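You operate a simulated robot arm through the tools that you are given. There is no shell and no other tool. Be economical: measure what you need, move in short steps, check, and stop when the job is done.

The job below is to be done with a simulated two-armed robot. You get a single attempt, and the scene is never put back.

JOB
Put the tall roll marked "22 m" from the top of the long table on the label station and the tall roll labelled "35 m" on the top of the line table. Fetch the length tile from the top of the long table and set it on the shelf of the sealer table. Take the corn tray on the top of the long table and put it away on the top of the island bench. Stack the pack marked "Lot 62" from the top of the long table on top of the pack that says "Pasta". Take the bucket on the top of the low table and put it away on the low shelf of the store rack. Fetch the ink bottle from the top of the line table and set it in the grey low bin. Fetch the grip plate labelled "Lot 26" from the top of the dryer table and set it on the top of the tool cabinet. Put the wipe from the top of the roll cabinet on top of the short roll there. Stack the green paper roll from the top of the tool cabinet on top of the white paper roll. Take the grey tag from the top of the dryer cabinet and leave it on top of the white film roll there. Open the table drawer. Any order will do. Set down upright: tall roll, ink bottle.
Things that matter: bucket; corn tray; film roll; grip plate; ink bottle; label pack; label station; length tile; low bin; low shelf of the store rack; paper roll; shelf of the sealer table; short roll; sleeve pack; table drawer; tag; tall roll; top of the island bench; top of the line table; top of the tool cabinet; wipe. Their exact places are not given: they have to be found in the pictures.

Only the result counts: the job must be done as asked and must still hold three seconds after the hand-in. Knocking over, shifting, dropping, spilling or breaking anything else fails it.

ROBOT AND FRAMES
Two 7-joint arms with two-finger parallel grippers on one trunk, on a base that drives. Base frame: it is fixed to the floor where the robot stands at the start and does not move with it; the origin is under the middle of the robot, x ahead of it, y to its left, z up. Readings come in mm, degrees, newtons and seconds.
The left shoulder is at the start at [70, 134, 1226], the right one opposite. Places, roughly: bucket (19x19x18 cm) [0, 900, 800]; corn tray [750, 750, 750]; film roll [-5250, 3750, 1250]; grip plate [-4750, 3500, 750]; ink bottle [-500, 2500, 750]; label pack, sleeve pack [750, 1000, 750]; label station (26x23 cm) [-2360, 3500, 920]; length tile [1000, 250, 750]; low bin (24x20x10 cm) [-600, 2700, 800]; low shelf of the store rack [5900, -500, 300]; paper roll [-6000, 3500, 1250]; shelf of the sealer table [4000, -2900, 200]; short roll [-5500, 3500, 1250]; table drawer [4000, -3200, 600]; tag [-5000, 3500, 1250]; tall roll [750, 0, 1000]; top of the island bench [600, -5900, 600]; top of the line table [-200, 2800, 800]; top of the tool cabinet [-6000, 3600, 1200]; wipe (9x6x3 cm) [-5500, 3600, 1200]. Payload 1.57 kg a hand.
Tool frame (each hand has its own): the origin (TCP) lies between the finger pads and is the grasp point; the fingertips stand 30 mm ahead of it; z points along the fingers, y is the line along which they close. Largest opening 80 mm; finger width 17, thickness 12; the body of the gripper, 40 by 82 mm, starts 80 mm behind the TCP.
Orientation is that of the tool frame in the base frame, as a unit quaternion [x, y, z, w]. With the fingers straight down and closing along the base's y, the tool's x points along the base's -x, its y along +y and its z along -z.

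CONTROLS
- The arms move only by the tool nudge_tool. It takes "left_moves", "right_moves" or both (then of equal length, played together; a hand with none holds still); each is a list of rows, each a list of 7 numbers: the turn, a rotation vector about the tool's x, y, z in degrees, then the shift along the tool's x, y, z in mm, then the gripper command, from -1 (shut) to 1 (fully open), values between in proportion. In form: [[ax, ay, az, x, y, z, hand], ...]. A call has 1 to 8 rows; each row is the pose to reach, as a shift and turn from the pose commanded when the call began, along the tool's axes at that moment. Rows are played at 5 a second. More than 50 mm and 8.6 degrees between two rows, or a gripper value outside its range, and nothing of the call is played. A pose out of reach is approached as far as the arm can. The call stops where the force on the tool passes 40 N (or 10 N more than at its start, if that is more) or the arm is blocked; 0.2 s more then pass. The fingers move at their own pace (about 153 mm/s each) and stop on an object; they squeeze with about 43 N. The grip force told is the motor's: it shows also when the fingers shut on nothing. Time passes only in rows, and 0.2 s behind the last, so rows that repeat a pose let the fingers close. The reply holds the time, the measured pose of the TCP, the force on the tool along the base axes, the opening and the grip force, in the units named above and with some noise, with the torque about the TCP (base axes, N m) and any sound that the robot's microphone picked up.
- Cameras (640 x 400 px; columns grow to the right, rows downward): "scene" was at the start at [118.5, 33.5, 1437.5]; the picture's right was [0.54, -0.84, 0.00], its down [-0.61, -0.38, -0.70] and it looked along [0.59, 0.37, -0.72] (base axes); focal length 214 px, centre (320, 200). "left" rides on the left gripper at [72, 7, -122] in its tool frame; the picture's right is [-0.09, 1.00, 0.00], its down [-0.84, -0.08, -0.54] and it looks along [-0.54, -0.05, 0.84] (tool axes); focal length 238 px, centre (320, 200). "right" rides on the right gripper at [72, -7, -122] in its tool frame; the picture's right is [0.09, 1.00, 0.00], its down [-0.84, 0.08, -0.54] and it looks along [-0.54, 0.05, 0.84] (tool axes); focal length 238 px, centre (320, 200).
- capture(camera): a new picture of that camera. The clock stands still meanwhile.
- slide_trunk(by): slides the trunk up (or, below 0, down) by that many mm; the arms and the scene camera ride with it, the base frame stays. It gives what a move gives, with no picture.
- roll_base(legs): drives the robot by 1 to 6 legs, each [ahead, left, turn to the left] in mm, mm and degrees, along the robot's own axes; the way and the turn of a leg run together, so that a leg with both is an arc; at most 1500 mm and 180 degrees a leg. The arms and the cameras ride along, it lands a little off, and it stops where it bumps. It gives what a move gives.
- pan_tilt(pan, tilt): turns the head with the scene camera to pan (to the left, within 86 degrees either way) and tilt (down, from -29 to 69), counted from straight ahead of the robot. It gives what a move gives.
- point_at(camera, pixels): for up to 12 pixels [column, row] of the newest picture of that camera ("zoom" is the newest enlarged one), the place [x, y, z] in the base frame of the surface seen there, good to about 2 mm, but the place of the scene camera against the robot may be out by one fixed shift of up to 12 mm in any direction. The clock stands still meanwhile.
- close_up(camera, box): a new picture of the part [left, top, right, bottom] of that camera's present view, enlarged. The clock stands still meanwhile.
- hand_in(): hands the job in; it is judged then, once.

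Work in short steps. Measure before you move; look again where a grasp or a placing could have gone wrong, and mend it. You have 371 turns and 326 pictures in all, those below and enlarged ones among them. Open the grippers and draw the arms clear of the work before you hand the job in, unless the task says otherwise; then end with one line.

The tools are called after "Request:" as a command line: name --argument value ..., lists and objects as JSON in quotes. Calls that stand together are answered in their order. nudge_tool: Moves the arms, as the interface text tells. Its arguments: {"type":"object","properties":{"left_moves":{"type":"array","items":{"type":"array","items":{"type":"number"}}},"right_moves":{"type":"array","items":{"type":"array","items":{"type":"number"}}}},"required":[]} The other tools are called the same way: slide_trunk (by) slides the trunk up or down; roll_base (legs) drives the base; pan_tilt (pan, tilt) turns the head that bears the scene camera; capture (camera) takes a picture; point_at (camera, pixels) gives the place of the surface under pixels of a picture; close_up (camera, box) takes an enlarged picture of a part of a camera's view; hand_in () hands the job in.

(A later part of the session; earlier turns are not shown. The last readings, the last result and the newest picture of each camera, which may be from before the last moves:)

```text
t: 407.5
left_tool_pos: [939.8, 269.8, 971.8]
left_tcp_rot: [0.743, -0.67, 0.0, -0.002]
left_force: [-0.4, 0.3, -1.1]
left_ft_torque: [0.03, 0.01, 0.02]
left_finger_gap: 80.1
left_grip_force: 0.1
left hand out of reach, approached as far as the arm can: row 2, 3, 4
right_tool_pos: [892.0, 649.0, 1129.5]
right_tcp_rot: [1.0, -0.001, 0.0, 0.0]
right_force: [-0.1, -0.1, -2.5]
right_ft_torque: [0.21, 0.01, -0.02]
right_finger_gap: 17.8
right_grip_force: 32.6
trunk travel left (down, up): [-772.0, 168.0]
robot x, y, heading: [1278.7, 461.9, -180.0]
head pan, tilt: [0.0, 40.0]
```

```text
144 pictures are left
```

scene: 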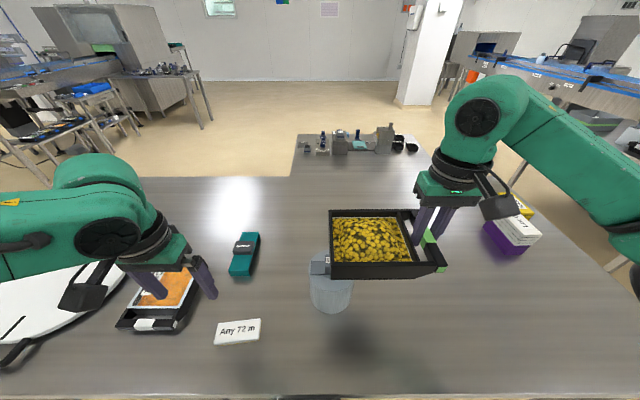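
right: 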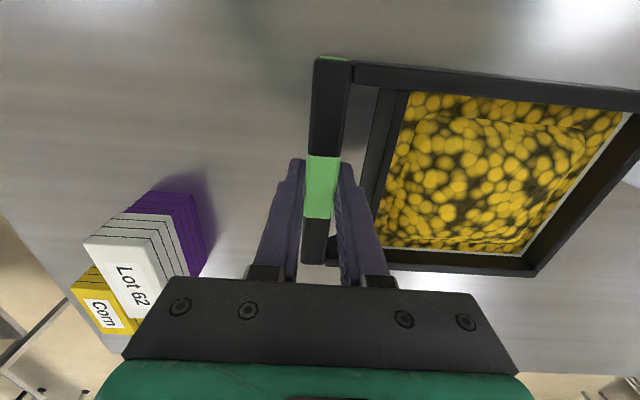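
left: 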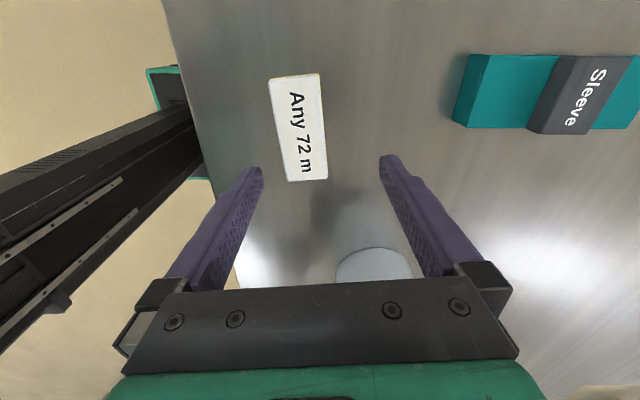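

Orientation is right but position is 20 mm off at the joint limit. Shift the base back 20 mm and lower by the trunk.

Request:
roll_base --legs '[[-20, 0, 0]]'

Request:
slide_trunk --by -50

Request:
capture --camera "left"

Request:
point_at --camera "left" --pixels '[[290, 90], [330, 85], [300, 175], [345, 170], [318, 130], [312, 110]]'

```text
t: 408.3
left_tool_pos: [956.5, 268.7, 969.9]
left_tcp_rot: [0.743, -0.67, 0.002, -0.003]
left_force: [-1.8, -0.9, 0.4]
left_ft_torque: [0.0, -0.01, 0.04]
left_finger_gap: 79.7
left_grip_force: 0.1
right_tool_pos: [907.4, 646.9, 1127.7]
right_tcp_rot: [1.0, -0.001, 0.002, 0.0]
right_force: [-1.0, 0.9, -3.3]
right_ft_torque: [0.25, -0.08, -0.01]
right_finger_gap: 17.6
right_grip_force: 32.0
trunk travel left (down, up): [-772.0, 168.0]
robot x, y, heading: [1299.4, 457.2, 179.9]
head pan, tilt: [0.0, 40.0]
```

```text
t: 409.2
left_tool_pos: [961.9, 270.3, 922.8]
left_tcp_rot: [0.743, -0.67, -0.001, -0.001]
left_force: [0.6, 0.0, -0.2]
left_ft_torque: [-0.03, -0.03, -0.01]
left_finger_gap: 80.0
left_grip_force: 0.2
right_tool_pos: [912.0, 648.5, 1079.7]
right_tcp_rot: [1.0, -0.001, -0.002, 0.0]
right_force: [-0.4, -0.6, -3.2]
right_ft_torque: [0.23, -0.05, 0.0]
right_finger_gap: 17.6
right_grip_force: 32.6
trunk travel left (down, up): [-722.0, 218.0]
robot x, y, heading: [1299.0, 460.4, 180.2]
head pan, tilt: [0.0, 40.0]
```

```text
143 pictures are left
```

left: 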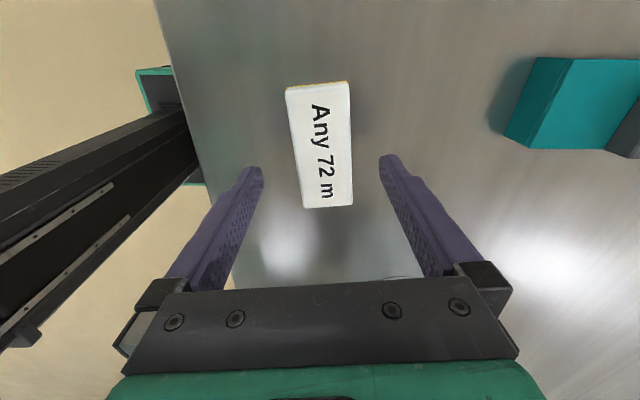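

```text
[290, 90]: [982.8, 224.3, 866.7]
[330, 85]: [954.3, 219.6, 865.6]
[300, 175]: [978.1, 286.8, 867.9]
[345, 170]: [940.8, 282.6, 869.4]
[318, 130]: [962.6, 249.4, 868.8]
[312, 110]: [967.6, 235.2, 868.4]
```

Tile is centred. Raise the tray hand 60 mm (third roll is near), then lower the trunk 40.

Request:
nudge_tool --right_moves '[[0, 0, 0, 0, 0, -30, -1], [0, 0, 0, 0, 0, -60, -1], [0, 0, 0, 0, 0, -60, -1]]'

Request:
slide_trunk --by -40

Request:
nudge_tool --left_moves '[[0, 0, 0, 0, 0, 0, -1], [0, 0, 0, 0, 0, 0, -1], [0, 0, 0, 0, 0, 0, -1]]'

Request:
slide_trunk --by 100

Request:
capture --camera "left"

```text
t: 410.0
left_tool_pos: [960.5, 269.9, 922.3]
left_tcp_rot: [0.742, -0.67, 0.001, -0.002]
left_force: [-0.6, 0.7, -0.4]
left_ft_torque: [0.0, 0.0, -0.02]
left_finger_gap: 80.1
left_grip_force: 0.0
right_tool_pos: [912.4, 649.9, 1139.0]
right_tcp_rot: [1.0, -0.002, 0.0, 0.0]
right_force: [-0.1, 0.7, -2.3]
right_ft_torque: [0.23, -0.02, -0.02]
right_finger_gap: 17.7
right_grip_force: 32.7
trunk travel left (down, up): [-722.0, 218.0]
robot x, y, heading: [1300.8, 459.9, 179.8]
head pan, tilt: [0.0, 40.0]
```

```text
t: 410.9
left_tool_pos: [961.9, 269.2, 882.1]
left_tcp_rot: [0.743, -0.67, 0.0, -0.002]
left_force: [0.4, 0.4, 0.0]
left_ft_torque: [-0.02, 0.03, 0.01]
left_finger_gap: 79.9
left_grip_force: 0.1
right_tool_pos: [911.1, 650.4, 1099.1]
right_tcp_rot: [1.0, -0.001, -0.001, 0.0]
right_force: [0.1, -0.1, -2.1]
right_ft_torque: [0.26, 0.03, -0.02]
right_finger_gap: 17.6
right_grip_force: 32.2
trunk travel left (down, up): [-682.0, 258.0]
robot x, y, heading: [1295.3, 460.6, 180.0]
head pan, tilt: [0.0, 40.0]
```

```text
t: 411.7
left_tool_pos: [960.2, 269.3, 881.9]
left_tcp_rot: [0.742, -0.67, -0.001, -0.001]
left_force: [-1.1, -0.8, 4.2]
left_ft_torque: [-0.01, -0.04, -0.01]
left_finger_gap: 43.7
left_grip_force: 43.3
right_tool_pos: [913.2, 649.4, 1098.1]
right_tcp_rot: [1.0, -0.001, 0.0, 0.0]
right_force: [0.8, 0.0, -3.0]
right_ft_torque: [0.24, 0.01, 0.03]
right_finger_gap: 17.1
right_grip_force: 32.8
trunk travel left (down, up): [-682.0, 258.0]
robot x, y, heading: [1299.2, 458.3, 180.1]
head pan, tilt: [0.0, 40.0]
```

```text
t: 413.0
left_tool_pos: [960.6, 270.7, 982.4]
left_tcp_rot: [0.743, -0.67, 0.0, -0.002]
left_force: [-0.2, -0.3, 0.6]
left_ft_torque: [0.0, 0.04, 0.01]
left_finger_gap: 43.5
left_grip_force: 42.9
right_tool_pos: [912.9, 649.5, 1199.0]
right_tcp_rot: [1.0, -0.001, 0.0, 0.0]
right_force: [0.0, 0.3, -1.7]
right_ft_torque: [0.21, 0.01, -0.01]
right_finger_gap: 17.5
right_grip_force: 32.1
trunk travel left (down, up): [-782.0, 158.0]
robot x, y, heading: [1302.7, 461.7, 180.0]
head pan, tilt: [0.0, 40.0]
```

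```text
142 pictures are left
```

left: 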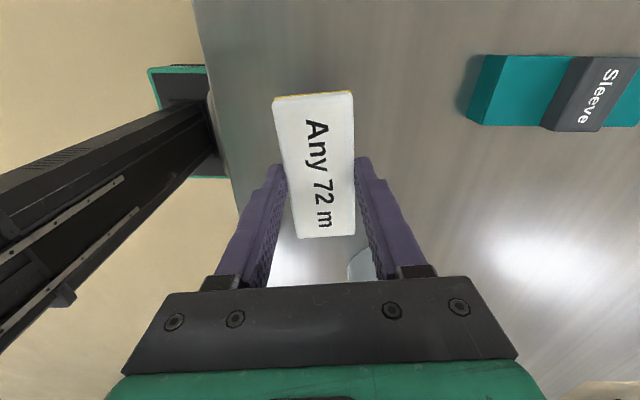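

Tile held. Back away and drive toward the sealer table area near (2800,-2000).

Request:
roll_base --legs '[[-600, 0, 0], [0, 0, 135], [1400, 0, 0]]'

Request:
pan_tilt --pan 0 --tilt 20

Request:
capture --camera "scene"

```text
t: 428.6
left_tool_pos: [3284.6, -591.6, 982.2]
left_tcp_rot: [0.901, 0.435, -0.002, 0.0]
left_force: [-0.1, -0.2, -0.5]
left_ft_torque: [0.0, 0.02, 0.0]
left_finger_gap: 43.9
left_grip_force: 42.9
right_tool_pos: [3051.6, -897.7, 1199.4]
right_tcp_rot: [0.379, 0.925, 0.0, 0.001]
right_force: [1.0, -1.2, -2.5]
right_ft_torque: [-0.16, 0.15, 0.0]
right_finger_gap: 17.6
right_grip_force: 32.3
trunk travel left (down, up): [-782.0, 158.0]
robot x, y, heading: [2908.1, -489.9, -44.4]
head pan, tilt: [0.0, 40.0]
```

```text
t: 429.4
left_tool_pos: [3283.7, -593.4, 981.9]
left_tcp_rot: [0.901, 0.434, -0.002, -0.001]
left_force: [-0.6, -0.2, -1.4]
left_ft_torque: [0.02, -0.03, 0.0]
left_finger_gap: 43.7
left_grip_force: 43.2
right_tool_pos: [3053.9, -896.9, 1199.4]
right_tcp_rot: [0.38, 0.925, 0.0, 0.0]
right_force: [0.4, -0.1, -2.5]
right_ft_torque: [-0.16, 0.17, -0.01]
right_finger_gap: 17.6
right_grip_force: 32.6
trunk travel left (down, up): [-782.0, 158.0]
robot x, y, heading: [2904.4, -487.6, -44.4]
head pan, tilt: [0.0, 20.0]
```

```text
141 pictures are left
```

scene: 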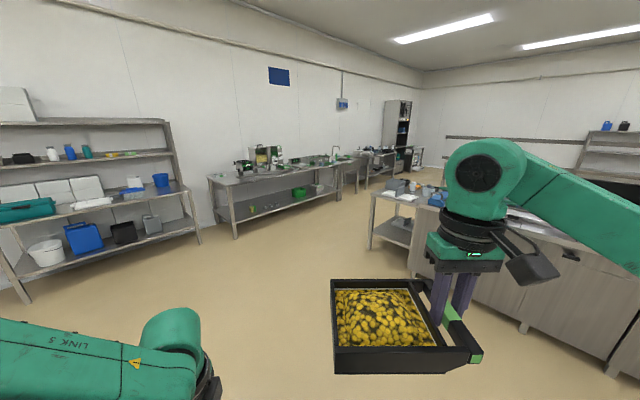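

The sealer table seems to be at (400–600,200–300), partially hidden. Pan right and zoom.

Request:
pan_tilt --pan -30 --tilt 25

Request:
capture --camera "scene"

```text
t: 430.4
left_tool_pos: [3283.3, -592.8, 981.5]
left_tcp_rot: [0.901, 0.434, -0.003, 0.0]
left_force: [-0.5, 0.0, -1.4]
left_ft_torque: [-0.02, -0.01, -0.02]
left_finger_gap: 43.6
left_grip_force: 42.8
right_tool_pos: [3053.6, -897.4, 1198.5]
right_tcp_rot: [0.38, 0.925, 0.0, 0.0]
right_force: [0.6, 0.7, -2.9]
right_ft_torque: [-0.15, 0.18, -0.01]
right_finger_gap: 17.6
right_grip_force: 33.0
trunk travel left (down, up): [-782.0, 158.0]
robot x, y, heading: [2905.8, -489.9, -44.2]
head pan, tilt: [-30.0, 25.0]
```

```text
140 pictures are left
```

scene: 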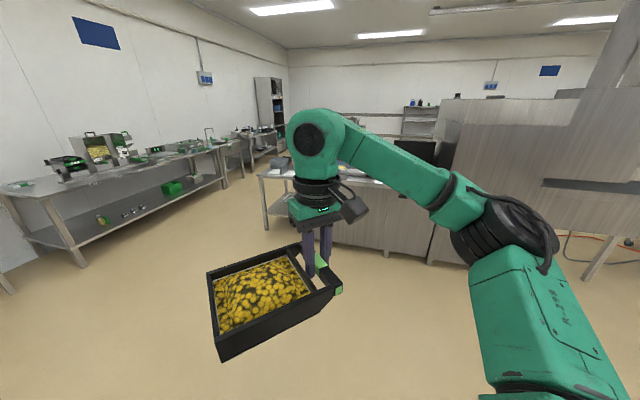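

Request:
point_at --camera "scene" --pixels '[[262, 175], [266, 228], [335, 238], [430, 260], [350, 172], [400, 230], [275, 195], [285, 163], [360, 220], [433, 200]]'

Request:
close_up --camera "scene" --box '[230, 110, 470, 270]'

```text
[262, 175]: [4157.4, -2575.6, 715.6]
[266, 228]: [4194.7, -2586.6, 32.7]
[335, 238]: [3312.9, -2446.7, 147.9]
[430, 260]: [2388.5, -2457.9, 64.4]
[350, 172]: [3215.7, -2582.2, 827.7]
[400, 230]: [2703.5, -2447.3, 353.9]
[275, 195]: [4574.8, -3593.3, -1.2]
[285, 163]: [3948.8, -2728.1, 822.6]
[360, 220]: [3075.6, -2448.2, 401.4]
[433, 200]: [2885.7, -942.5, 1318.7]
```

```text
2.50 times, centred on (350, 190) of scene
```

zoom: 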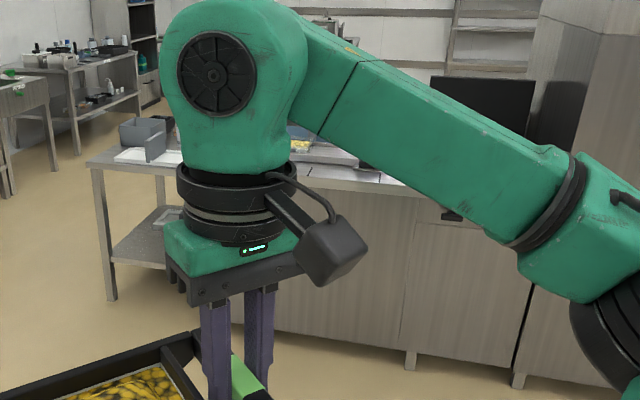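

The table's front-left corner is at (4157,-2575). I drive round to its +x side (~(4850,-1750)) and look back.

Request:
roll_base --legs '[[1100, 230, 0], [1100, 230, 0], [0, 0, -90]]'

Request:
pan_tilt --pan 35 --tilt 30

Request:
capture --camera "scene"

```text
t: 445.4
left_tool_pos: [4701.0, -2084.4, 981.9]
left_tcp_rot: [0.94, -0.34, -0.002, -0.002]
left_force: [-0.1, 0.9, -0.6]
left_ft_torque: [-0.01, -0.01, 0.02]
left_finger_gap: 43.8
left_grip_force: 43.2
right_tool_pos: [4401.0, -1846.3, 1200.2]
right_tcp_rot: [0.927, 0.376, -0.001, -0.001]
right_force: [-0.5, 0.0, -4.2]
right_ft_torque: [0.2, 0.18, 0.0]
right_finger_gap: 17.5
right_grip_force: 31.9
trunk travel left (down, up): [-782.0, 158.0]
robot x, y, heading: [4812.9, -1710.0, -135.8]
head pan, tilt: [-30.0, 25.0]
```

```text
t: 446.7
left_tool_pos: [4700.0, -2083.9, 982.1]
left_tcp_rot: [0.941, -0.34, 0.0, -0.001]
left_force: [-0.6, 0.0, -0.9]
left_ft_torque: [0.04, -0.03, 0.01]
left_finger_gap: 44.1
left_grip_force: 43.0
right_tool_pos: [4400.7, -1846.2, 1198.1]
right_tcp_rot: [0.927, 0.375, 0.0, 0.0]
right_force: [0.2, 0.5, -3.3]
right_ft_torque: [0.19, 0.18, 0.0]
right_finger_gap: 17.3
right_grip_force: 32.3
trunk travel left (down, up): [-782.0, 158.0]
robot x, y, heading: [4805.5, -1711.7, -135.7]
head pan, tilt: [35.0, 30.0]
```

```text
138 pictures are left
```

scene: 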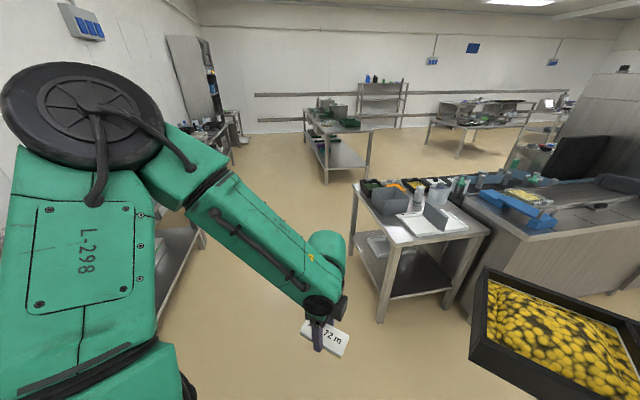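

The sealer table is at (415,230) with a low shelf. Zoom.

Request:
close_up --camera "scene" --box '[340, 160, 510, 330]'

Request:
point_at --camera "scene" --pixels '[[354, 185], [396, 245], [488, 230], [410, 270], [380, 265], [430, 275], [382, 318], [372, 225], [390, 290], [450, 285], [375, 215]]'

```text
2.35 times, centred on (425, 245) of scene
```

zoom: 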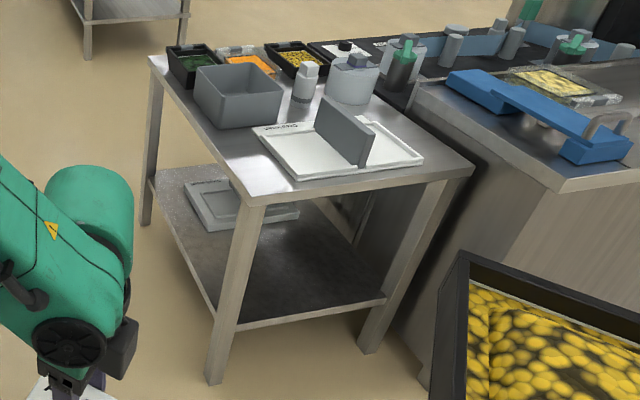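

```text
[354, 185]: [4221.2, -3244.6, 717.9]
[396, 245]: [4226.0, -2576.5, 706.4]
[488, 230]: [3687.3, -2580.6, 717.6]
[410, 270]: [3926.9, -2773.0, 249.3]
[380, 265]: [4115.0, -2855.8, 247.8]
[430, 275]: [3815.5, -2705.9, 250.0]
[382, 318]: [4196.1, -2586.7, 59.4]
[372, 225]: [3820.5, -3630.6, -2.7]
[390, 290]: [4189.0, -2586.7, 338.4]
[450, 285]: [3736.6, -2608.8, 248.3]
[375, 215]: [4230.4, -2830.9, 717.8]
```

Sealer table: top z≈720, shelf z≈249, open toward +x. Turn to heading 180°, go to (4800,-2530), move the tray hand outward, lower the trunk.

Request:
roll_base --legs '[[0, 0, -44.3], [0, 815, 0]]'

Request:
nudge_tool --right_moves '[[0, 0, 0, 10, -30, 0, -1], [0, 0, 0, 20, -60, 0, -1], [0, 0, 0, 30, -90, 0, -1], [0, 0, 0, 40, -120, 0, -1], [0, 0, 0, 50, -150, 0, -1]]'

Request:
slide_trunk --by -400

Request:
slide_trunk --by -200

Request:
pan_tilt --pan 10 --tilt 20

Request:
capture --camera "scene"

```text
t: 453.2
left_tool_pos: [4470.3, -2740.5, 981.6]
left_tcp_rot: [0.742, -0.671, 0.001, -0.001]
left_force: [0.1, 0.4, 0.0]
left_ft_torque: [-0.01, 0.02, 0.02]
left_finger_gap: 43.8
left_grip_force: 43.6
right_tool_pos: [4423.6, -2359.1, 1198.3]
right_tcp_rot: [1.0, -0.002, 0.0, -0.001]
right_force: [-0.1, 0.3, -2.8]
right_ft_torque: [0.26, 0.01, -0.02]
right_finger_gap: 17.4
right_grip_force: 32.8
trunk travel left (down, up): [-782.0, 158.0]
robot x, y, heading: [4808.0, -2551.1, 179.9]
head pan, tilt: [35.0, 30.0]
```

```text
t: 454.4
left_tool_pos: [4470.4, -2738.6, 981.7]
left_tcp_rot: [0.742, -0.67, -0.001, 0.0]
left_force: [-0.2, -0.2, -0.4]
left_ft_torque: [0.01, 0.02, -0.01]
left_finger_gap: 43.7
left_grip_force: 42.7
right_tool_pos: [4470.3, -2208.9, 1196.4]
right_tcp_rot: [1.0, -0.002, 0.0, -0.001]
right_force: [0.0, 0.3, -2.3]
right_ft_torque: [0.23, 0.0, -0.02]
right_finger_gap: 17.5
right_grip_force: 32.5
right hand out of reach, approached as far as the arm can: row 5
trunk travel left (down, up): [-782.0, 158.0]
robot x, y, heading: [4811.8, -2553.6, 180.1]
head pan, tilt: [35.0, 30.0]
```

```text
t: 458.2
left_tool_pos: [4471.6, -2739.7, 581.6]
left_tcp_rot: [0.742, -0.67, 0.0, -0.002]
left_force: [-0.8, -0.3, -1.2]
left_ft_torque: [-0.03, -0.02, 0.01]
left_finger_gap: 43.5
left_grip_force: 43.2
right_tool_pos: [4469.6, -2211.5, 797.7]
right_tcp_rot: [1.0, -0.003, 0.0, 0.0]
right_force: [1.3, -0.1, -2.5]
right_ft_torque: [0.23, 0.02, 0.0]
right_finger_gap: 17.4
right_grip_force: 32.5
trunk travel left (down, up): [-382.0, 558.0]
robot x, y, heading: [4810.3, -2551.3, 180.0]
head pan, tilt: [35.0, 30.0]
```

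```text
t: 460.4
left_tool_pos: [4471.3, -2741.1, 382.4]
left_tcp_rot: [0.742, -0.671, -0.001, -0.002]
left_force: [0.1, -0.8, -0.2]
left_ft_torque: [0.01, 0.03, 0.0]
left_finger_gap: 43.6
left_grip_force: 43.0
right_tool_pos: [4469.6, -2210.6, 597.9]
right_tcp_rot: [1.0, -0.003, 0.0, 0.0]
right_force: [1.0, 0.7, -1.8]
right_ft_torque: [0.26, -0.01, -0.03]
right_finger_gap: 17.7
right_grip_force: 31.8
trunk travel left (down, up): [-182.0, 758.0]
robot x, y, heading: [4810.9, -2553.9, 179.9]
head pan, tilt: [35.0, 30.0]
```

```text
t: 461.3
left_tool_pos: [4470.8, -2739.9, 382.0]
left_tcp_rot: [0.742, -0.671, -0.001, -0.002]
left_force: [0.1, -0.2, -0.5]
left_ft_torque: [0.01, -0.01, 0.02]
left_finger_gap: 43.8
left_grip_force: 43.1
right_tool_pos: [4469.3, -2210.2, 598.0]
right_tcp_rot: [1.0, -0.003, 0.0, 0.0]
right_force: [-0.1, -0.3, -2.8]
right_ft_torque: [0.22, -0.01, 0.0]
right_finger_gap: 17.4
right_grip_force: 32.9
trunk travel left (down, up): [-182.0, 758.0]
robot x, y, heading: [4809.7, -2549.3, 180.0]
head pan, tilt: [10.0, 20.0]
```

```text
136 pictures are left
```

scene: 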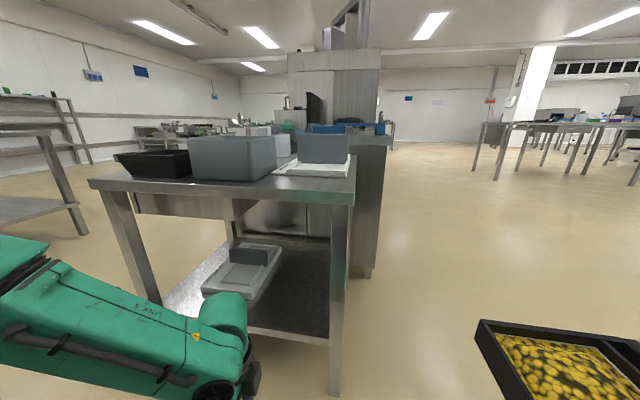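

Measure the drawer box, shelf and obstacles under the tabletop.

Request:
point_at --camera "scene" --pixels '[[140, 205], [200, 212], [252, 212], [240, 205], [300, 200], [345, 200], [285, 320], [300, 280], [225, 290], [270, 270], [335, 260], [120, 230]]'

Request:
close_up --camera "scene" --box '[80, 140, 400, 350]'

```text
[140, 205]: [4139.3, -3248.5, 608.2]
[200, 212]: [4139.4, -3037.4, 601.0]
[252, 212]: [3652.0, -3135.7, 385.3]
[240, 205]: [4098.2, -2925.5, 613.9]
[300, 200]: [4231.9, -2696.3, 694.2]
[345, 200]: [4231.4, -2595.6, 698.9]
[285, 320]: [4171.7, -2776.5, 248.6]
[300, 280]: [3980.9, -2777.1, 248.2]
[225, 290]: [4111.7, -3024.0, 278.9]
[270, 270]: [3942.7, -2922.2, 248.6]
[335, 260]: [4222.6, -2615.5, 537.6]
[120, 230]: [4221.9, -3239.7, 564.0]
```

```text
1.90 times, centred on (240, 245) of scene
```

zoom: 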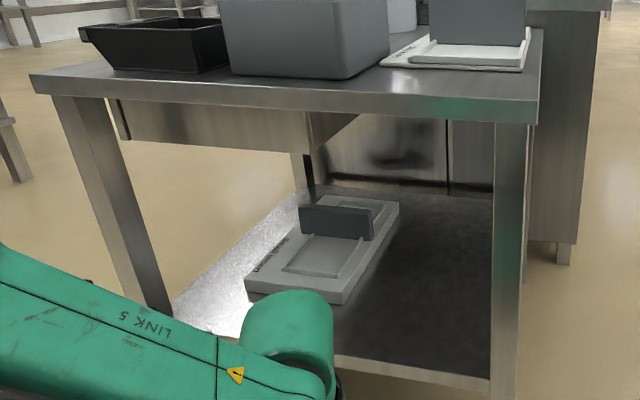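

Check the left forearm's location before driving in.

Request:
point_at --camera "scene" --pixels '[[215, 330], [190, 310], [100, 280], [40, 270], [10, 245], [150, 390], [220, 300]]'

Request:
capture --camera "left"

```text
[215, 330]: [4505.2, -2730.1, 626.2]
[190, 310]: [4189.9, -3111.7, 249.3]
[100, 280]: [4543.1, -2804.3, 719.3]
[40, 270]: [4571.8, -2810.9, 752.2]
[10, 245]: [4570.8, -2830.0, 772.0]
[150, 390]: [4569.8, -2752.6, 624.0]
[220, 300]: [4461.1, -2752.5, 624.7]
```

```text
134 pictures are left
```

left: 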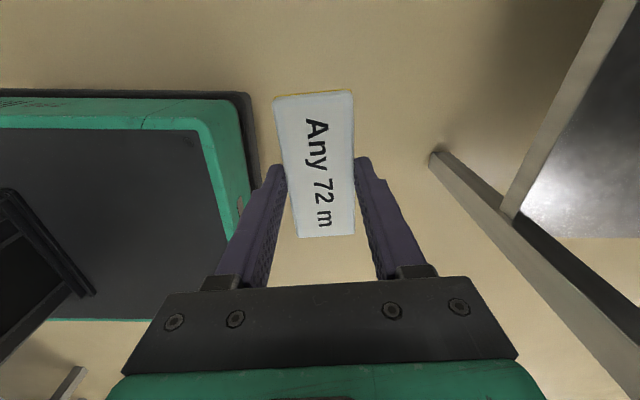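

Forearm slopes up quickly, so I'll place the tile near the shelf front (x≈4148). Lower 87 mm outside first, then drive in 322 mm.

Request:
slide_trunk --by -87

Request:
roll_base --legs '[[250, 0, 0]]'

Request:
capture --camera "left"

Request:
capture --camera "scene"

```text
t: 462.5
left_tool_pos: [4471.9, -2740.1, 294.8]
left_tcp_rot: [0.742, -0.67, 0.0, -0.001]
left_force: [0.0, -0.7, -0.7]
left_ft_torque: [0.05, -0.01, 0.02]
left_finger_gap: 43.6
left_grip_force: 42.9
right_tool_pos: [4469.8, -2211.3, 511.1]
right_tcp_rot: [1.0, -0.003, -0.001, 0.001]
right_force: [-0.6, -0.2, -2.9]
right_ft_torque: [0.25, 0.0, 0.0]
right_finger_gap: 17.6
right_grip_force: 32.5
trunk travel left (down, up): [-95.0, 845.0]
robot x, y, heading: [4815.0, -2549.4, 180.1]
head pan, tilt: [10.0, 20.0]
```

```text
t: 464.3
left_tool_pos: [4227.9, -2741.9, 294.3]
left_tcp_rot: [0.744, -0.668, 0.0, -0.002]
left_force: [-0.3, -0.3, -1.0]
left_ft_torque: [0.02, -0.04, -0.02]
left_finger_gap: 43.9
left_grip_force: 42.9
right_tool_pos: [4224.2, -2212.9, 510.9]
right_tcp_rot: [1.0, 0.0, 0.0, 0.0]
right_force: [0.1, 0.1, -2.5]
right_ft_torque: [0.26, -0.01, 0.0]
right_finger_gap: 17.5
right_grip_force: 32.7
trunk travel left (down, up): [-95.0, 845.0]
robot x, y, heading: [4567.9, -2546.7, -179.7]
head pan, tilt: [10.0, 20.0]
```

```text
133 pictures are left
```

left: 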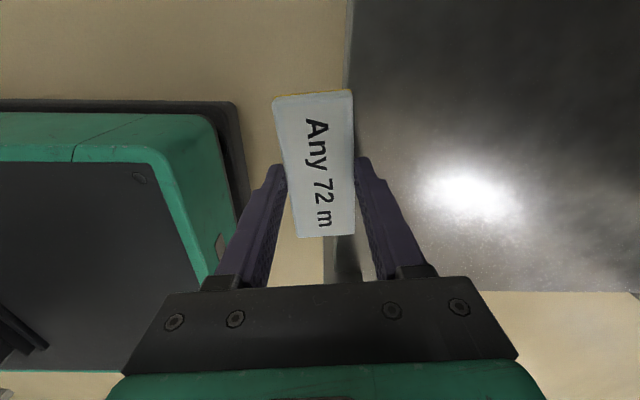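

```text
132 pictures are left
```

scene: 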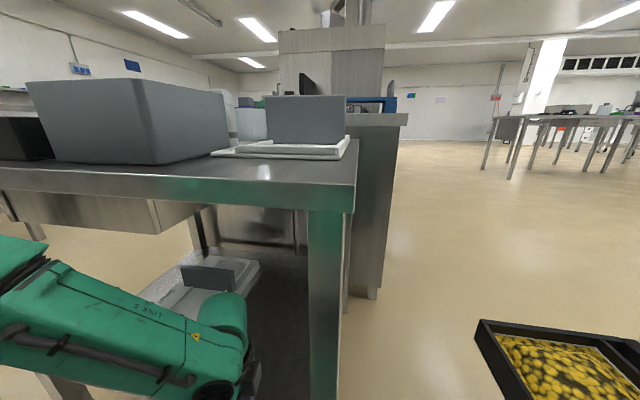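

Measure shelf edge and height from wrist.

Request:
point_at --camera "left" --pixels '[[365, 60], [400, 100], [450, 150], [352, 60], [500, 250], [345, 270]]'

Request:
point_at --camera "scene" --pixels '[[300, 195], [200, 185], [60, 175], [170, 215], [10, 250], [100, 280], [215, 320], [320, 220], [60, 195]]'

```text
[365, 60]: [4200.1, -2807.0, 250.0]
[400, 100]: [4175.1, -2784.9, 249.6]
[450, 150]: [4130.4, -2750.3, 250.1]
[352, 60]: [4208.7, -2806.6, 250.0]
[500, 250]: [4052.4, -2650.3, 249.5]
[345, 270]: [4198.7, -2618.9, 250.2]
```

```text
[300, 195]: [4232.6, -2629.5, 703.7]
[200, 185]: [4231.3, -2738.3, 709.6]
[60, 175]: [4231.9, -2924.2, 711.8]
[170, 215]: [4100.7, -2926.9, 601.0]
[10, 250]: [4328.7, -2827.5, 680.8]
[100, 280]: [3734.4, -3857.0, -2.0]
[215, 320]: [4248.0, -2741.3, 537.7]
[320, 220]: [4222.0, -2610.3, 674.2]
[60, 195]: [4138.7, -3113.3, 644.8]
```

Shelf edge x≈4212, z=250. Advance 75 mm more, then lower onto the shelf.

Request:
roll_base --legs '[[75, 0, 0]]'

Request:
slide_trunk --by -11

Request:
capture --camera "left"

```text
t: 465.4
left_tool_pos: [4155.2, -2742.1, 294.0]
left_tcp_rot: [0.743, -0.669, 0.0, 0.0]
left_force: [0.0, 0.4, 0.2]
left_ft_torque: [0.0, -0.02, -0.02]
left_finger_gap: 43.8
left_grip_force: 43.3
right_tool_pos: [4150.8, -2212.8, 510.9]
right_tcp_rot: [1.0, -0.001, 0.0, 0.0]
right_force: [-0.4, 0.0, -2.1]
right_ft_torque: [0.24, 0.01, 0.01]
right_finger_gap: 17.9
right_grip_force: 32.7
trunk travel left (down, up): [-95.0, 845.0]
robot x, y, heading: [4491.7, -2549.5, -179.8]
head pan, tilt: [10.0, 20.0]
```

```text
t: 465.9
left_tool_pos: [4153.5, -2740.7, 284.3]
left_tcp_rot: [0.743, -0.669, -0.001, -0.001]
left_force: [-1.0, -0.7, -0.1]
left_ft_torque: [0.02, 0.01, -0.01]
left_finger_gap: 43.4
left_grip_force: 42.7
right_tool_pos: [4150.6, -2212.2, 499.2]
right_tcp_rot: [1.0, -0.001, 0.0, -0.001]
right_force: [0.3, -0.6, -1.9]
right_ft_torque: [0.24, 0.05, -0.01]
right_finger_gap: 17.4
right_grip_force: 32.6
trunk travel left (down, up): [-84.0, 856.0]
robot x, y, heading: [4494.9, -2550.5, -180.0]
head pan, tilt: [10.0, 20.0]
```

```text
131 pictures are left
```

left: 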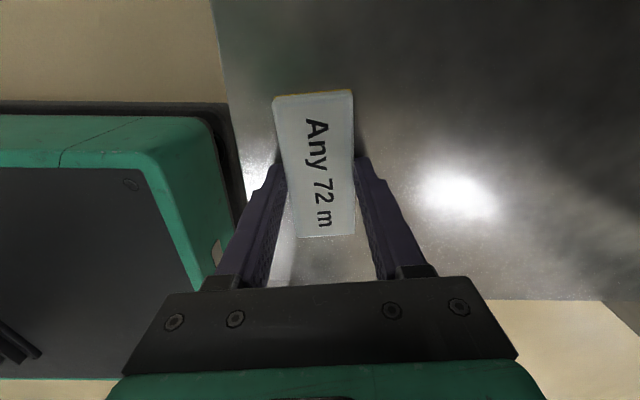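

Request:
slide_trunk --by -2

Request:
nudge_tool --left_moves '[[0, 0, 0, 0, 0, 0, 0.6], [0, 0, 0, 0, 0, 0, 0.6], [0, 0, 0, 0, 0, 0, 0.6]]'

Request:
slide_trunk --by 35

Request:
capture --camera "left"

Request:
roll_base --legs '[[-400, 0, 0]]'

Request:
capture --camera "scene"

```text
t: 466.5
left_tool_pos: [4154.6, -2741.3, 282.5]
left_tcp_rot: [0.743, -0.669, -0.001, 0.0]
left_force: [1.2, -0.2, 3.3]
left_ft_torque: [0.03, 0.0, 0.0]
left_finger_gap: 43.5
left_grip_force: 43.0
right_tool_pos: [4150.0, -2212.7, 496.6]
right_tcp_rot: [1.0, -0.001, -0.001, 0.0]
right_force: [0.2, 0.2, -2.4]
right_ft_torque: [0.23, -0.01, -0.02]
right_finger_gap: 17.7
right_grip_force: 32.4
trunk travel left (down, up): [-82.0, 858.0]
robot x, y, heading: [4494.8, -2551.0, -179.7]
head pan, tilt: [10.0, 20.0]
```

```text
t: 467.3
left_tool_pos: [4153.3, -2742.2, 282.4]
left_tcp_rot: [0.743, -0.669, 0.0, -0.001]
left_force: [-0.4, 0.6, -0.8]
left_ft_torque: [0.02, 0.01, 0.0]
left_finger_gap: 64.0
left_grip_force: 0.0
right_tool_pos: [4150.4, -2212.9, 497.3]
right_tcp_rot: [1.0, -0.002, -0.001, -0.001]
right_force: [0.9, 0.3, -2.3]
right_ft_torque: [0.23, 0.04, 0.01]
right_finger_gap: 17.8
right_grip_force: 32.4
trunk travel left (down, up): [-82.0, 858.0]
robot x, y, heading: [4493.0, -2550.1, -179.9]
head pan, tilt: [10.0, 20.0]
```

```text
t: 468.1
left_tool_pos: [4153.2, -2742.0, 316.1]
left_tcp_rot: [0.743, -0.669, 0.0, 0.0]
left_force: [0.2, -0.2, -0.7]
left_ft_torque: [-0.01, 0.0, -0.01]
left_finger_gap: 64.2
left_grip_force: 0.1
right_tool_pos: [4150.1, -2211.6, 533.4]
right_tcp_rot: [1.0, -0.001, 0.0, 0.0]
right_force: [-0.4, 1.0, -3.2]
right_ft_torque: [0.23, 0.01, 0.0]
right_finger_gap: 17.4
right_grip_force: 32.5
trunk travel left (down, up): [-117.0, 823.0]
robot x, y, heading: [4491.3, -2549.8, -179.9]
head pan, tilt: [10.0, 20.0]
```

```text
130 pictures are left
```

left: 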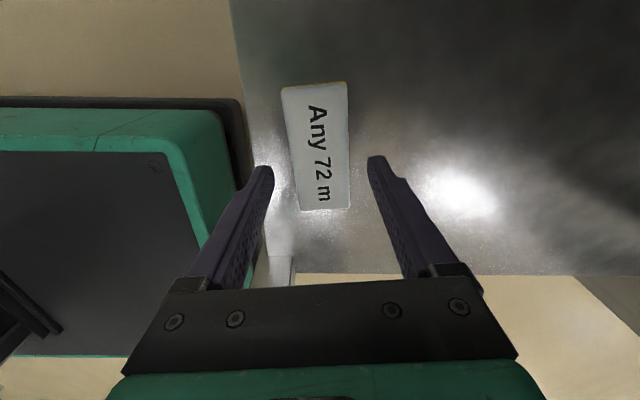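

```text
t: 470.6
left_tool_pos: [4558.3, -2742.1, 316.5]
left_tcp_rot: [0.745, -0.667, 0.0, -0.001]
left_force: [0.1, 0.2, 0.5]
left_ft_torque: [0.0, 0.0, 0.02]
left_finger_gap: 64.0
left_grip_force: 0.0
right_tool_pos: [4551.6, -2212.9, 532.6]
right_tcp_rot: [1.0, 0.002, 0.001, -0.001]
right_force: [0.3, -0.7, -2.9]
right_ft_torque: [0.22, 0.01, -0.01]
right_finger_gap: 17.5
right_grip_force: 32.7
trunk travel left (down, up): [-117.0, 823.0]
robot x, y, heading: [4898.5, -2552.7, -179.5]
head pan, tilt: [10.0, 20.0]
```

```text
129 pictures are left
```

scene: 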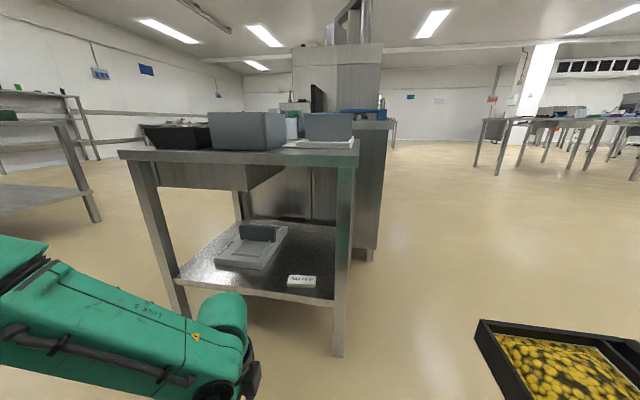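

Tile placed. Raise the trunk, go to the table's -y end to look at the drawer.

Request:
slide_trunk --by 400

Request:
roll_base --legs '[[0, 1300, 0], [0, 0, -60]]'

Request:
pan_tilt --pan 10 --tilt 30

Request:
capture --camera "scene"

```text
t: 474.4
left_tool_pos: [4558.1, -2741.0, 717.4]
left_tcp_rot: [0.746, -0.666, 0.0, -0.001]
left_force: [0.0, -0.2, 1.2]
left_ft_torque: [0.02, -0.02, 0.02]
left_finger_gap: 64.1
left_grip_force: 0.0
right_tool_pos: [4551.7, -2211.8, 933.0]
right_tcp_rot: [1.0, 0.002, -0.001, 0.0]
right_force: [-0.3, -0.4, -2.9]
right_ft_torque: [0.22, 0.0, -0.02]
right_finger_gap: 17.7
right_grip_force: 32.7
trunk travel left (down, up): [-517.0, 423.0]
robot x, y, heading: [4898.3, -2548.4, -179.8]
head pan, tilt: [10.0, 20.0]
```

```text
t: 483.6
left_tool_pos: [4577.4, -3651.2, 716.6]
left_tcp_rot: [-0.32, 0.947, 0.0, 0.0]
left_force: [-0.1, 0.7, -0.6]
left_ft_torque: [-0.01, 0.05, -0.01]
left_finger_gap: 64.2
left_grip_force: 0.1
right_tool_pos: [5028.7, -3374.0, 932.7]
right_tcp_rot: [0.872, -0.49, 0.0, -0.001]
right_force: [0.0, 0.0, -3.0]
right_ft_torque: [0.11, -0.19, -0.02]
right_finger_gap: 17.7
right_grip_force: 32.2
trunk travel left (down, up): [-517.0, 423.0]
robot x, y, heading: [4919.4, -3843.5, 121.2]
head pan, tilt: [10.0, 20.0]
```

```text
t: 484.3
left_tool_pos: [4578.0, -3652.0, 718.0]
left_tcp_rot: [-0.321, 0.947, 0.0, 0.001]
left_force: [0.3, -0.8, 0.4]
left_ft_torque: [-0.02, 0.0, 0.03]
left_finger_gap: 63.9
left_grip_force: 0.1
right_tool_pos: [5026.8, -3376.0, 932.3]
right_tcp_rot: [0.871, -0.491, 0.001, -0.001]
right_force: [-0.6, -0.1, -2.8]
right_ft_torque: [0.11, -0.21, -0.01]
right_finger_gap: 17.3
right_grip_force: 32.1
trunk travel left (down, up): [-517.0, 423.0]
robot x, y, heading: [4922.1, -3844.0, 121.3]
head pan, tilt: [10.0, 30.0]
```

```text
128 pictures are left
```

scene: 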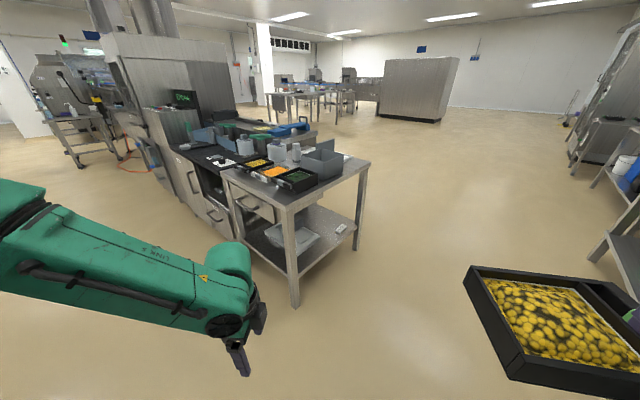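

Drawer front with a handle at (258,210). Zoom and measure.

Request:
close_up --camera "scene" --box '[160, 150, 380, 300]'

Request:
point_at --camera "scene" --pixels '[[224, 178], [290, 205], [240, 195], [265, 210], [250, 205], [270, 213], [285, 215], [222, 190], [297, 290], [206, 215]]'

```text
2.67 times, centred on (270, 225) of scene
```

zoom: 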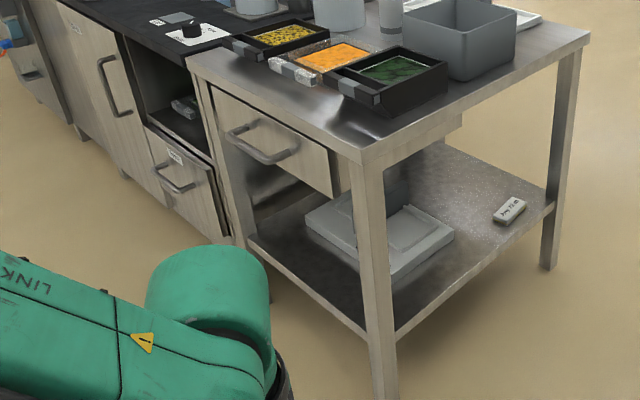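

```text
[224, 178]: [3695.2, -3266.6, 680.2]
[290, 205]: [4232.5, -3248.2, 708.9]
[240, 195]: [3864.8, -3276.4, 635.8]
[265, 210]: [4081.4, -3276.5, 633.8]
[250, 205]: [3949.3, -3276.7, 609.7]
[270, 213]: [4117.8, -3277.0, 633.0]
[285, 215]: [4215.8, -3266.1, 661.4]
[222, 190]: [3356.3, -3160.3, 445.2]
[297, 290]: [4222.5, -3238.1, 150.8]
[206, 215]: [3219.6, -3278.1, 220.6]
```

Drawer front y≈-3277; handle bar at ~x 3950, z≈610. Position at (4150,-3850) facing +y for a close look.

Request:
roll_base --legs '[[0, 0, -31.3], [0, 760, 0]]'

Request:
pan_tilt --pan 10 --tilt 45

Request:
capture --camera "scene"

Request:
capture --camera "left"

```text
t: 489.9
left_tool_pos: [3964.4, -3498.3, 716.3]
left_tcp_rot: [-0.047, 0.999, -0.001, 0.001]
left_force: [0.1, 0.6, 0.9]
left_ft_torque: [0.05, 0.02, 0.0]
left_finger_gap: 63.8
left_grip_force: 0.0
right_tool_pos: [4495.5, -3500.0, 932.6]
right_tcp_rot: [-0.703, 0.711, 0.0, 0.0]
right_force: [0.2, 0.2, -2.3]
right_ft_torque: [0.01, -0.25, -0.02]
right_finger_gap: 17.4
right_grip_force: 32.5
trunk travel left (down, up): [-517.0, 423.0]
robot x, y, heading: [4156.4, -3839.8, 89.4]
head pan, tilt: [10.0, 30.0]
```

```text
t: 490.7
left_tool_pos: [3965.2, -3499.0, 717.1]
left_tcp_rot: [-0.047, 0.999, -0.001, 0.0]
left_force: [-0.2, -0.1, -0.2]
left_ft_torque: [-0.01, -0.01, -0.01]
left_finger_gap: 63.7
left_grip_force: 0.0
right_tool_pos: [4494.4, -3499.8, 932.1]
right_tcp_rot: [-0.703, 0.711, 0.0, 0.0]
right_force: [-0.9, 0.6, -2.5]
right_ft_torque: [-0.01, -0.23, 0.03]
right_finger_gap: 17.4
right_grip_force: 32.2
trunk travel left (down, up): [-517.0, 423.0]
robot x, y, heading: [4151.4, -3840.0, 89.5]
head pan, tilt: [10.0, 45.0]
```

```text
126 pictures are left
```

scene: 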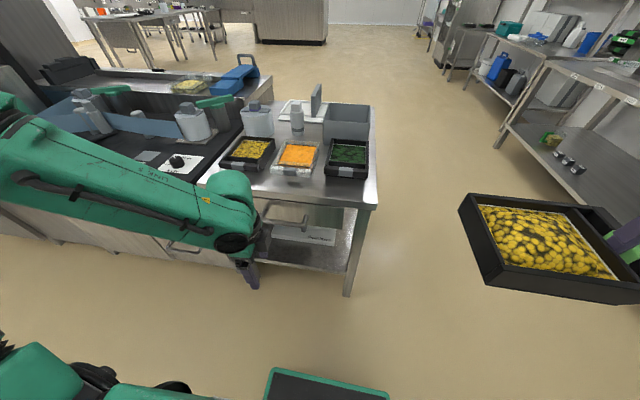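

```text
125 pictures are left
```

left: 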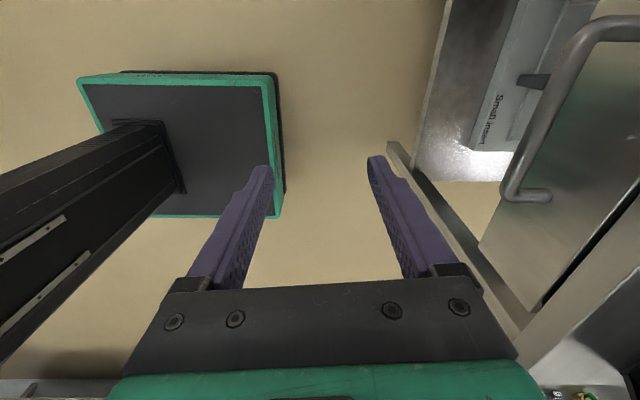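

The wrist camera sees the drawer handle at (520,150). Measure it.

Request:
point_at --camera "left" --pixels '[[515, 180], [540, 195], [525, 145], [550, 100], [575, 55], [610, 30], [560, 150], [600, 120], [540, 250], [580, 230]]'

Request:
close_up --camera "left" --box '[460, 0, 640, 220]'

```text
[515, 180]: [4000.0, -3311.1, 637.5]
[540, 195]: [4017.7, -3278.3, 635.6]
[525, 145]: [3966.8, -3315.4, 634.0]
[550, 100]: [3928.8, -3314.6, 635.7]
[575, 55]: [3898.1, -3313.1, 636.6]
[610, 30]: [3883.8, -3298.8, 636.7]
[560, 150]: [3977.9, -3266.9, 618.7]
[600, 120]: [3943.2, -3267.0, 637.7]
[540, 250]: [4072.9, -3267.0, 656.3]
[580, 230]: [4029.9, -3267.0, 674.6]
```

```text
1.82 times, centred on (550, 110) of left
```

zoom: 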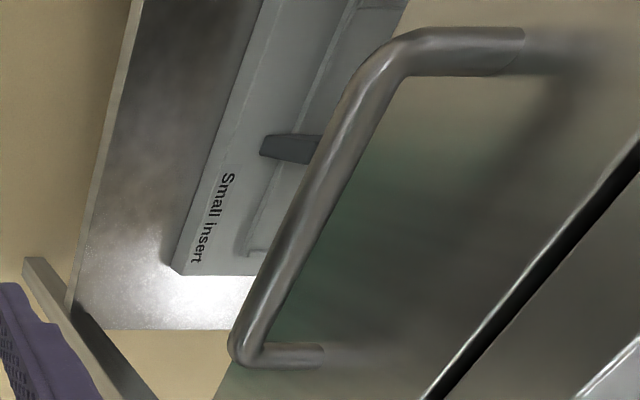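

Bar: y≈-3310, z≈631, x 3885–4005, 38 mm gap to the front. Set 40 mm opening and drive so the fingers are above the bar.

Request:
nudge_tool --left_moves '[[0, 0, 0, 0, 0, 0, 0], [0, 0, 0, 0, 0, 0, 0]]'

Request:
roll_base --legs '[[187, 20, 0.5]]'

Request:
capture --camera "left"

Request:
capture --camera "scene"

```text
t: 491.3
left_tool_pos: [3965.1, -3499.3, 716.1]
left_tcp_rot: [-0.047, 0.999, -0.001, 0.0]
left_force: [0.1, -0.8, 0.1]
left_ft_torque: [0.0, 0.0, 0.02]
left_finger_gap: 40.3
left_grip_force: 0.2
right_tool_pos: [4494.6, -3500.2, 932.2]
right_tcp_rot: [-0.702, 0.712, -0.001, 0.0]
right_force: [0.3, 0.7, -2.1]
right_ft_torque: [-0.03, -0.25, -0.01]
right_finger_gap: 17.4
right_grip_force: 32.7
trunk travel left (down, up): [-517.0, 423.0]
robot x, y, heading: [4150.7, -3837.5, 89.4]
head pan, tilt: [10.0, 45.0]
```

```text
t: 492.8
left_tool_pos: [3944.7, -3317.2, 717.0]
left_tcp_rot: [-0.051, 0.999, 0.0, 0.001]
left_force: [-0.2, 0.1, -0.5]
left_ft_torque: [-0.01, -0.01, 0.01]
left_finger_gap: 39.8
left_grip_force: 0.1
right_tool_pos: [4472.9, -3315.3, 931.8]
right_tcp_rot: [-0.705, 0.709, 0.0, 0.001]
right_force: [0.5, 0.2, -3.1]
right_ft_torque: [-0.03, -0.27, 0.03]
right_finger_gap: 17.5
right_grip_force: 32.0
trunk travel left (down, up): [-517.0, 423.0]
robot x, y, heading: [4136.6, -3659.7, 89.7]
head pan, tilt: [10.0, 45.0]
```

```text
123 pictures are left
```

left: 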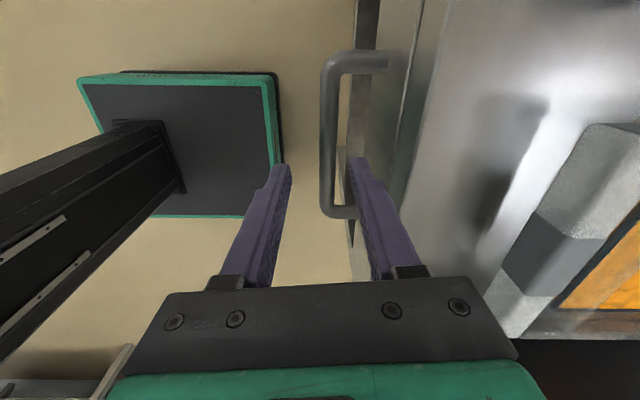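

```text
122 pictures are left
```

scene: 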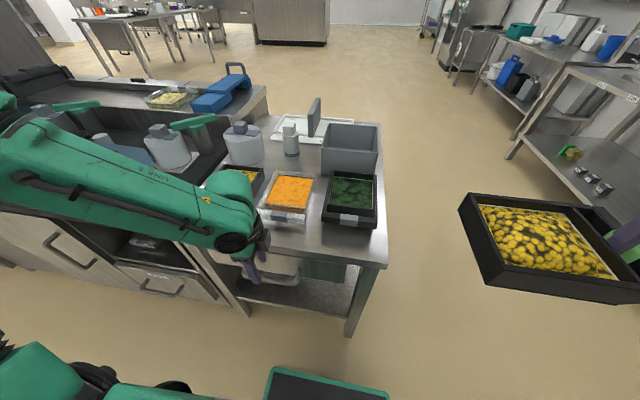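

Request:
point_at --camera "left" --pixels '[[322, 130], [328, 130], [335, 130], [328, 90], [328, 180], [345, 60], [430, 130]]'

```text
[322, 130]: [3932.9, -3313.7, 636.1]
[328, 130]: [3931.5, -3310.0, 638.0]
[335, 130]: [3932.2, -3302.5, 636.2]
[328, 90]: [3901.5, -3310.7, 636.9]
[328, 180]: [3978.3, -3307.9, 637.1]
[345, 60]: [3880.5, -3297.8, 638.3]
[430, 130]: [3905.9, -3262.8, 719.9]
```

Bar centre y≈-3309, z 626–638. Nudge +8 mm, lower the trunk 71, then grip.

Request:
nudge_tool --left_moves '[[0, 0, 0, 0, 7, 0, 0], [0, 0, 0, 0, 7, 0, 0]]'

Request:
slide_trunk --by -71

Request:
capture --camera "left"

```text
t: 493.4
left_tool_pos: [3944.2, -3309.4, 717.0]
left_tcp_rot: [-0.05, 0.999, -0.001, 0.001]
left_force: [-0.2, -0.3, 0.1]
left_ft_torque: [-0.02, -0.03, 0.0]
left_finger_gap: 40.1
left_grip_force: 0.2
right_tool_pos: [4473.5, -3315.3, 933.2]
right_tcp_rot: [-0.705, 0.709, -0.001, 0.0]
right_force: [-0.6, 0.2, -2.0]
right_ft_torque: [0.0, -0.25, 0.01]
right_finger_gap: 17.6
right_grip_force: 32.0
trunk travel left (down, up): [-517.0, 423.0]
robot x, y, heading: [4137.3, -3656.5, 89.8]
head pan, tilt: [10.0, 45.0]
```

```text
t: 494.5
left_tool_pos: [3943.5, -3309.5, 646.1]
left_tcp_rot: [-0.051, 0.999, -0.001, 0.001]
left_force: [-0.8, -0.3, -0.3]
left_ft_torque: [0.02, -0.02, 0.01]
left_finger_gap: 39.8
left_grip_force: 0.3
right_tool_pos: [4473.1, -3314.8, 862.0]
right_tcp_rot: [-0.705, 0.709, -0.001, 0.001]
right_force: [0.5, -0.5, -2.4]
right_ft_torque: [-0.03, -0.24, -0.02]
right_finger_gap: 17.5
right_grip_force: 32.6
trunk travel left (down, up): [-446.0, 494.0]
robot x, y, heading: [4134.4, -3656.4, 90.1]
head pan, tilt: [10.0, 45.0]
```

```text
121 pictures are left
```

left: 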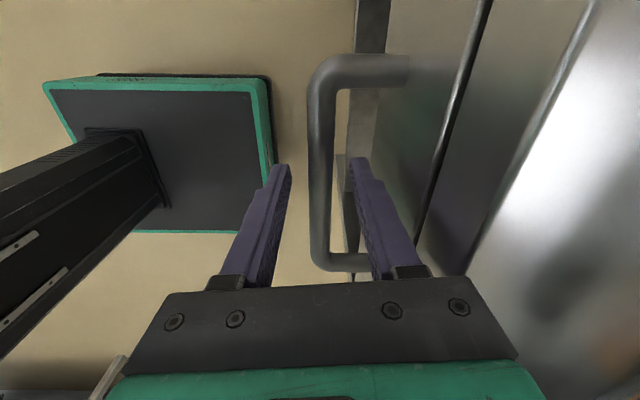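

The bar is between the fingers. Close and pull the drawer by backing the base 60 mm first.

Request:
nudge_tool --left_moves '[[0, 0, 0, 0, 0, 0, -1], [0, 0, 0, 0, 0, 0, -1], [0, 0, 0, 0, 0, 0, -1]]'

Request:
roll_base --legs '[[-60, 0, 0]]'

Request:
capture --camera "left"

```text
t: 495.3
left_tool_pos: [3944.1, -3309.3, 646.2]
left_tcp_rot: [-0.05, 0.999, -0.001, 0.001]
left_force: [0.0, 0.0, 0.5]
left_ft_torque: [-0.02, 0.07, -0.67]
left_finger_gap: 17.3
left_grip_force: 32.2
right_tool_pos: [4472.8, -3315.7, 861.5]
right_tcp_rot: [-0.706, 0.709, -0.001, 0.002]
right_force: [-0.4, -0.4, -0.9]
right_ft_torque: [-0.01, -0.23, 0.0]
right_finger_gap: 17.6
right_grip_force: 32.4
trunk travel left (down, up): [-446.0, 494.0]
robot x, y, heading: [4136.5, -3654.6, 89.8]
head pan, tilt: [10.0, 45.0]
```

```text
t: 496.3
left_tool_pos: [3943.7, -3368.5, 646.1]
left_tcp_rot: [-0.05, 0.999, -0.001, 0.001]
left_force: [-1.6, 1.8, 0.2]
left_ft_torque: [0.06, 0.35, -0.65]
left_finger_gap: 17.1
left_grip_force: 32.0
right_tool_pos: [4474.9, -3374.0, 862.1]
right_tcp_rot: [-0.705, 0.709, 0.0, 0.0]
right_force: [-0.1, -0.7, -2.5]
right_ft_torque: [0.01, -0.26, -0.01]
right_finger_gap: 17.8
right_grip_force: 32.6
trunk travel left (down, up): [-446.0, 494.0]
robot x, y, heading: [4134.3, -3714.1, 89.9]
head pan, tilt: [10.0, 45.0]
```

```text
120 pictures are left
```

left: 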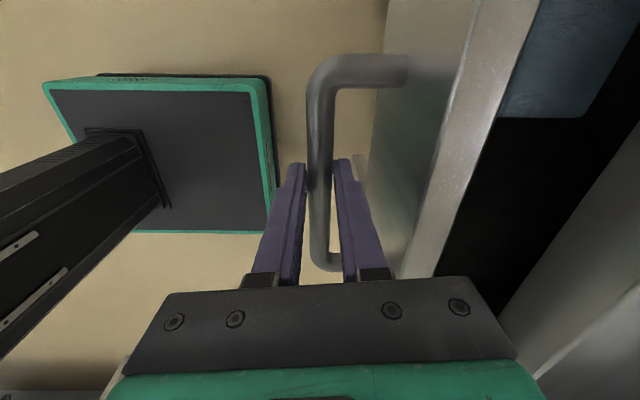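

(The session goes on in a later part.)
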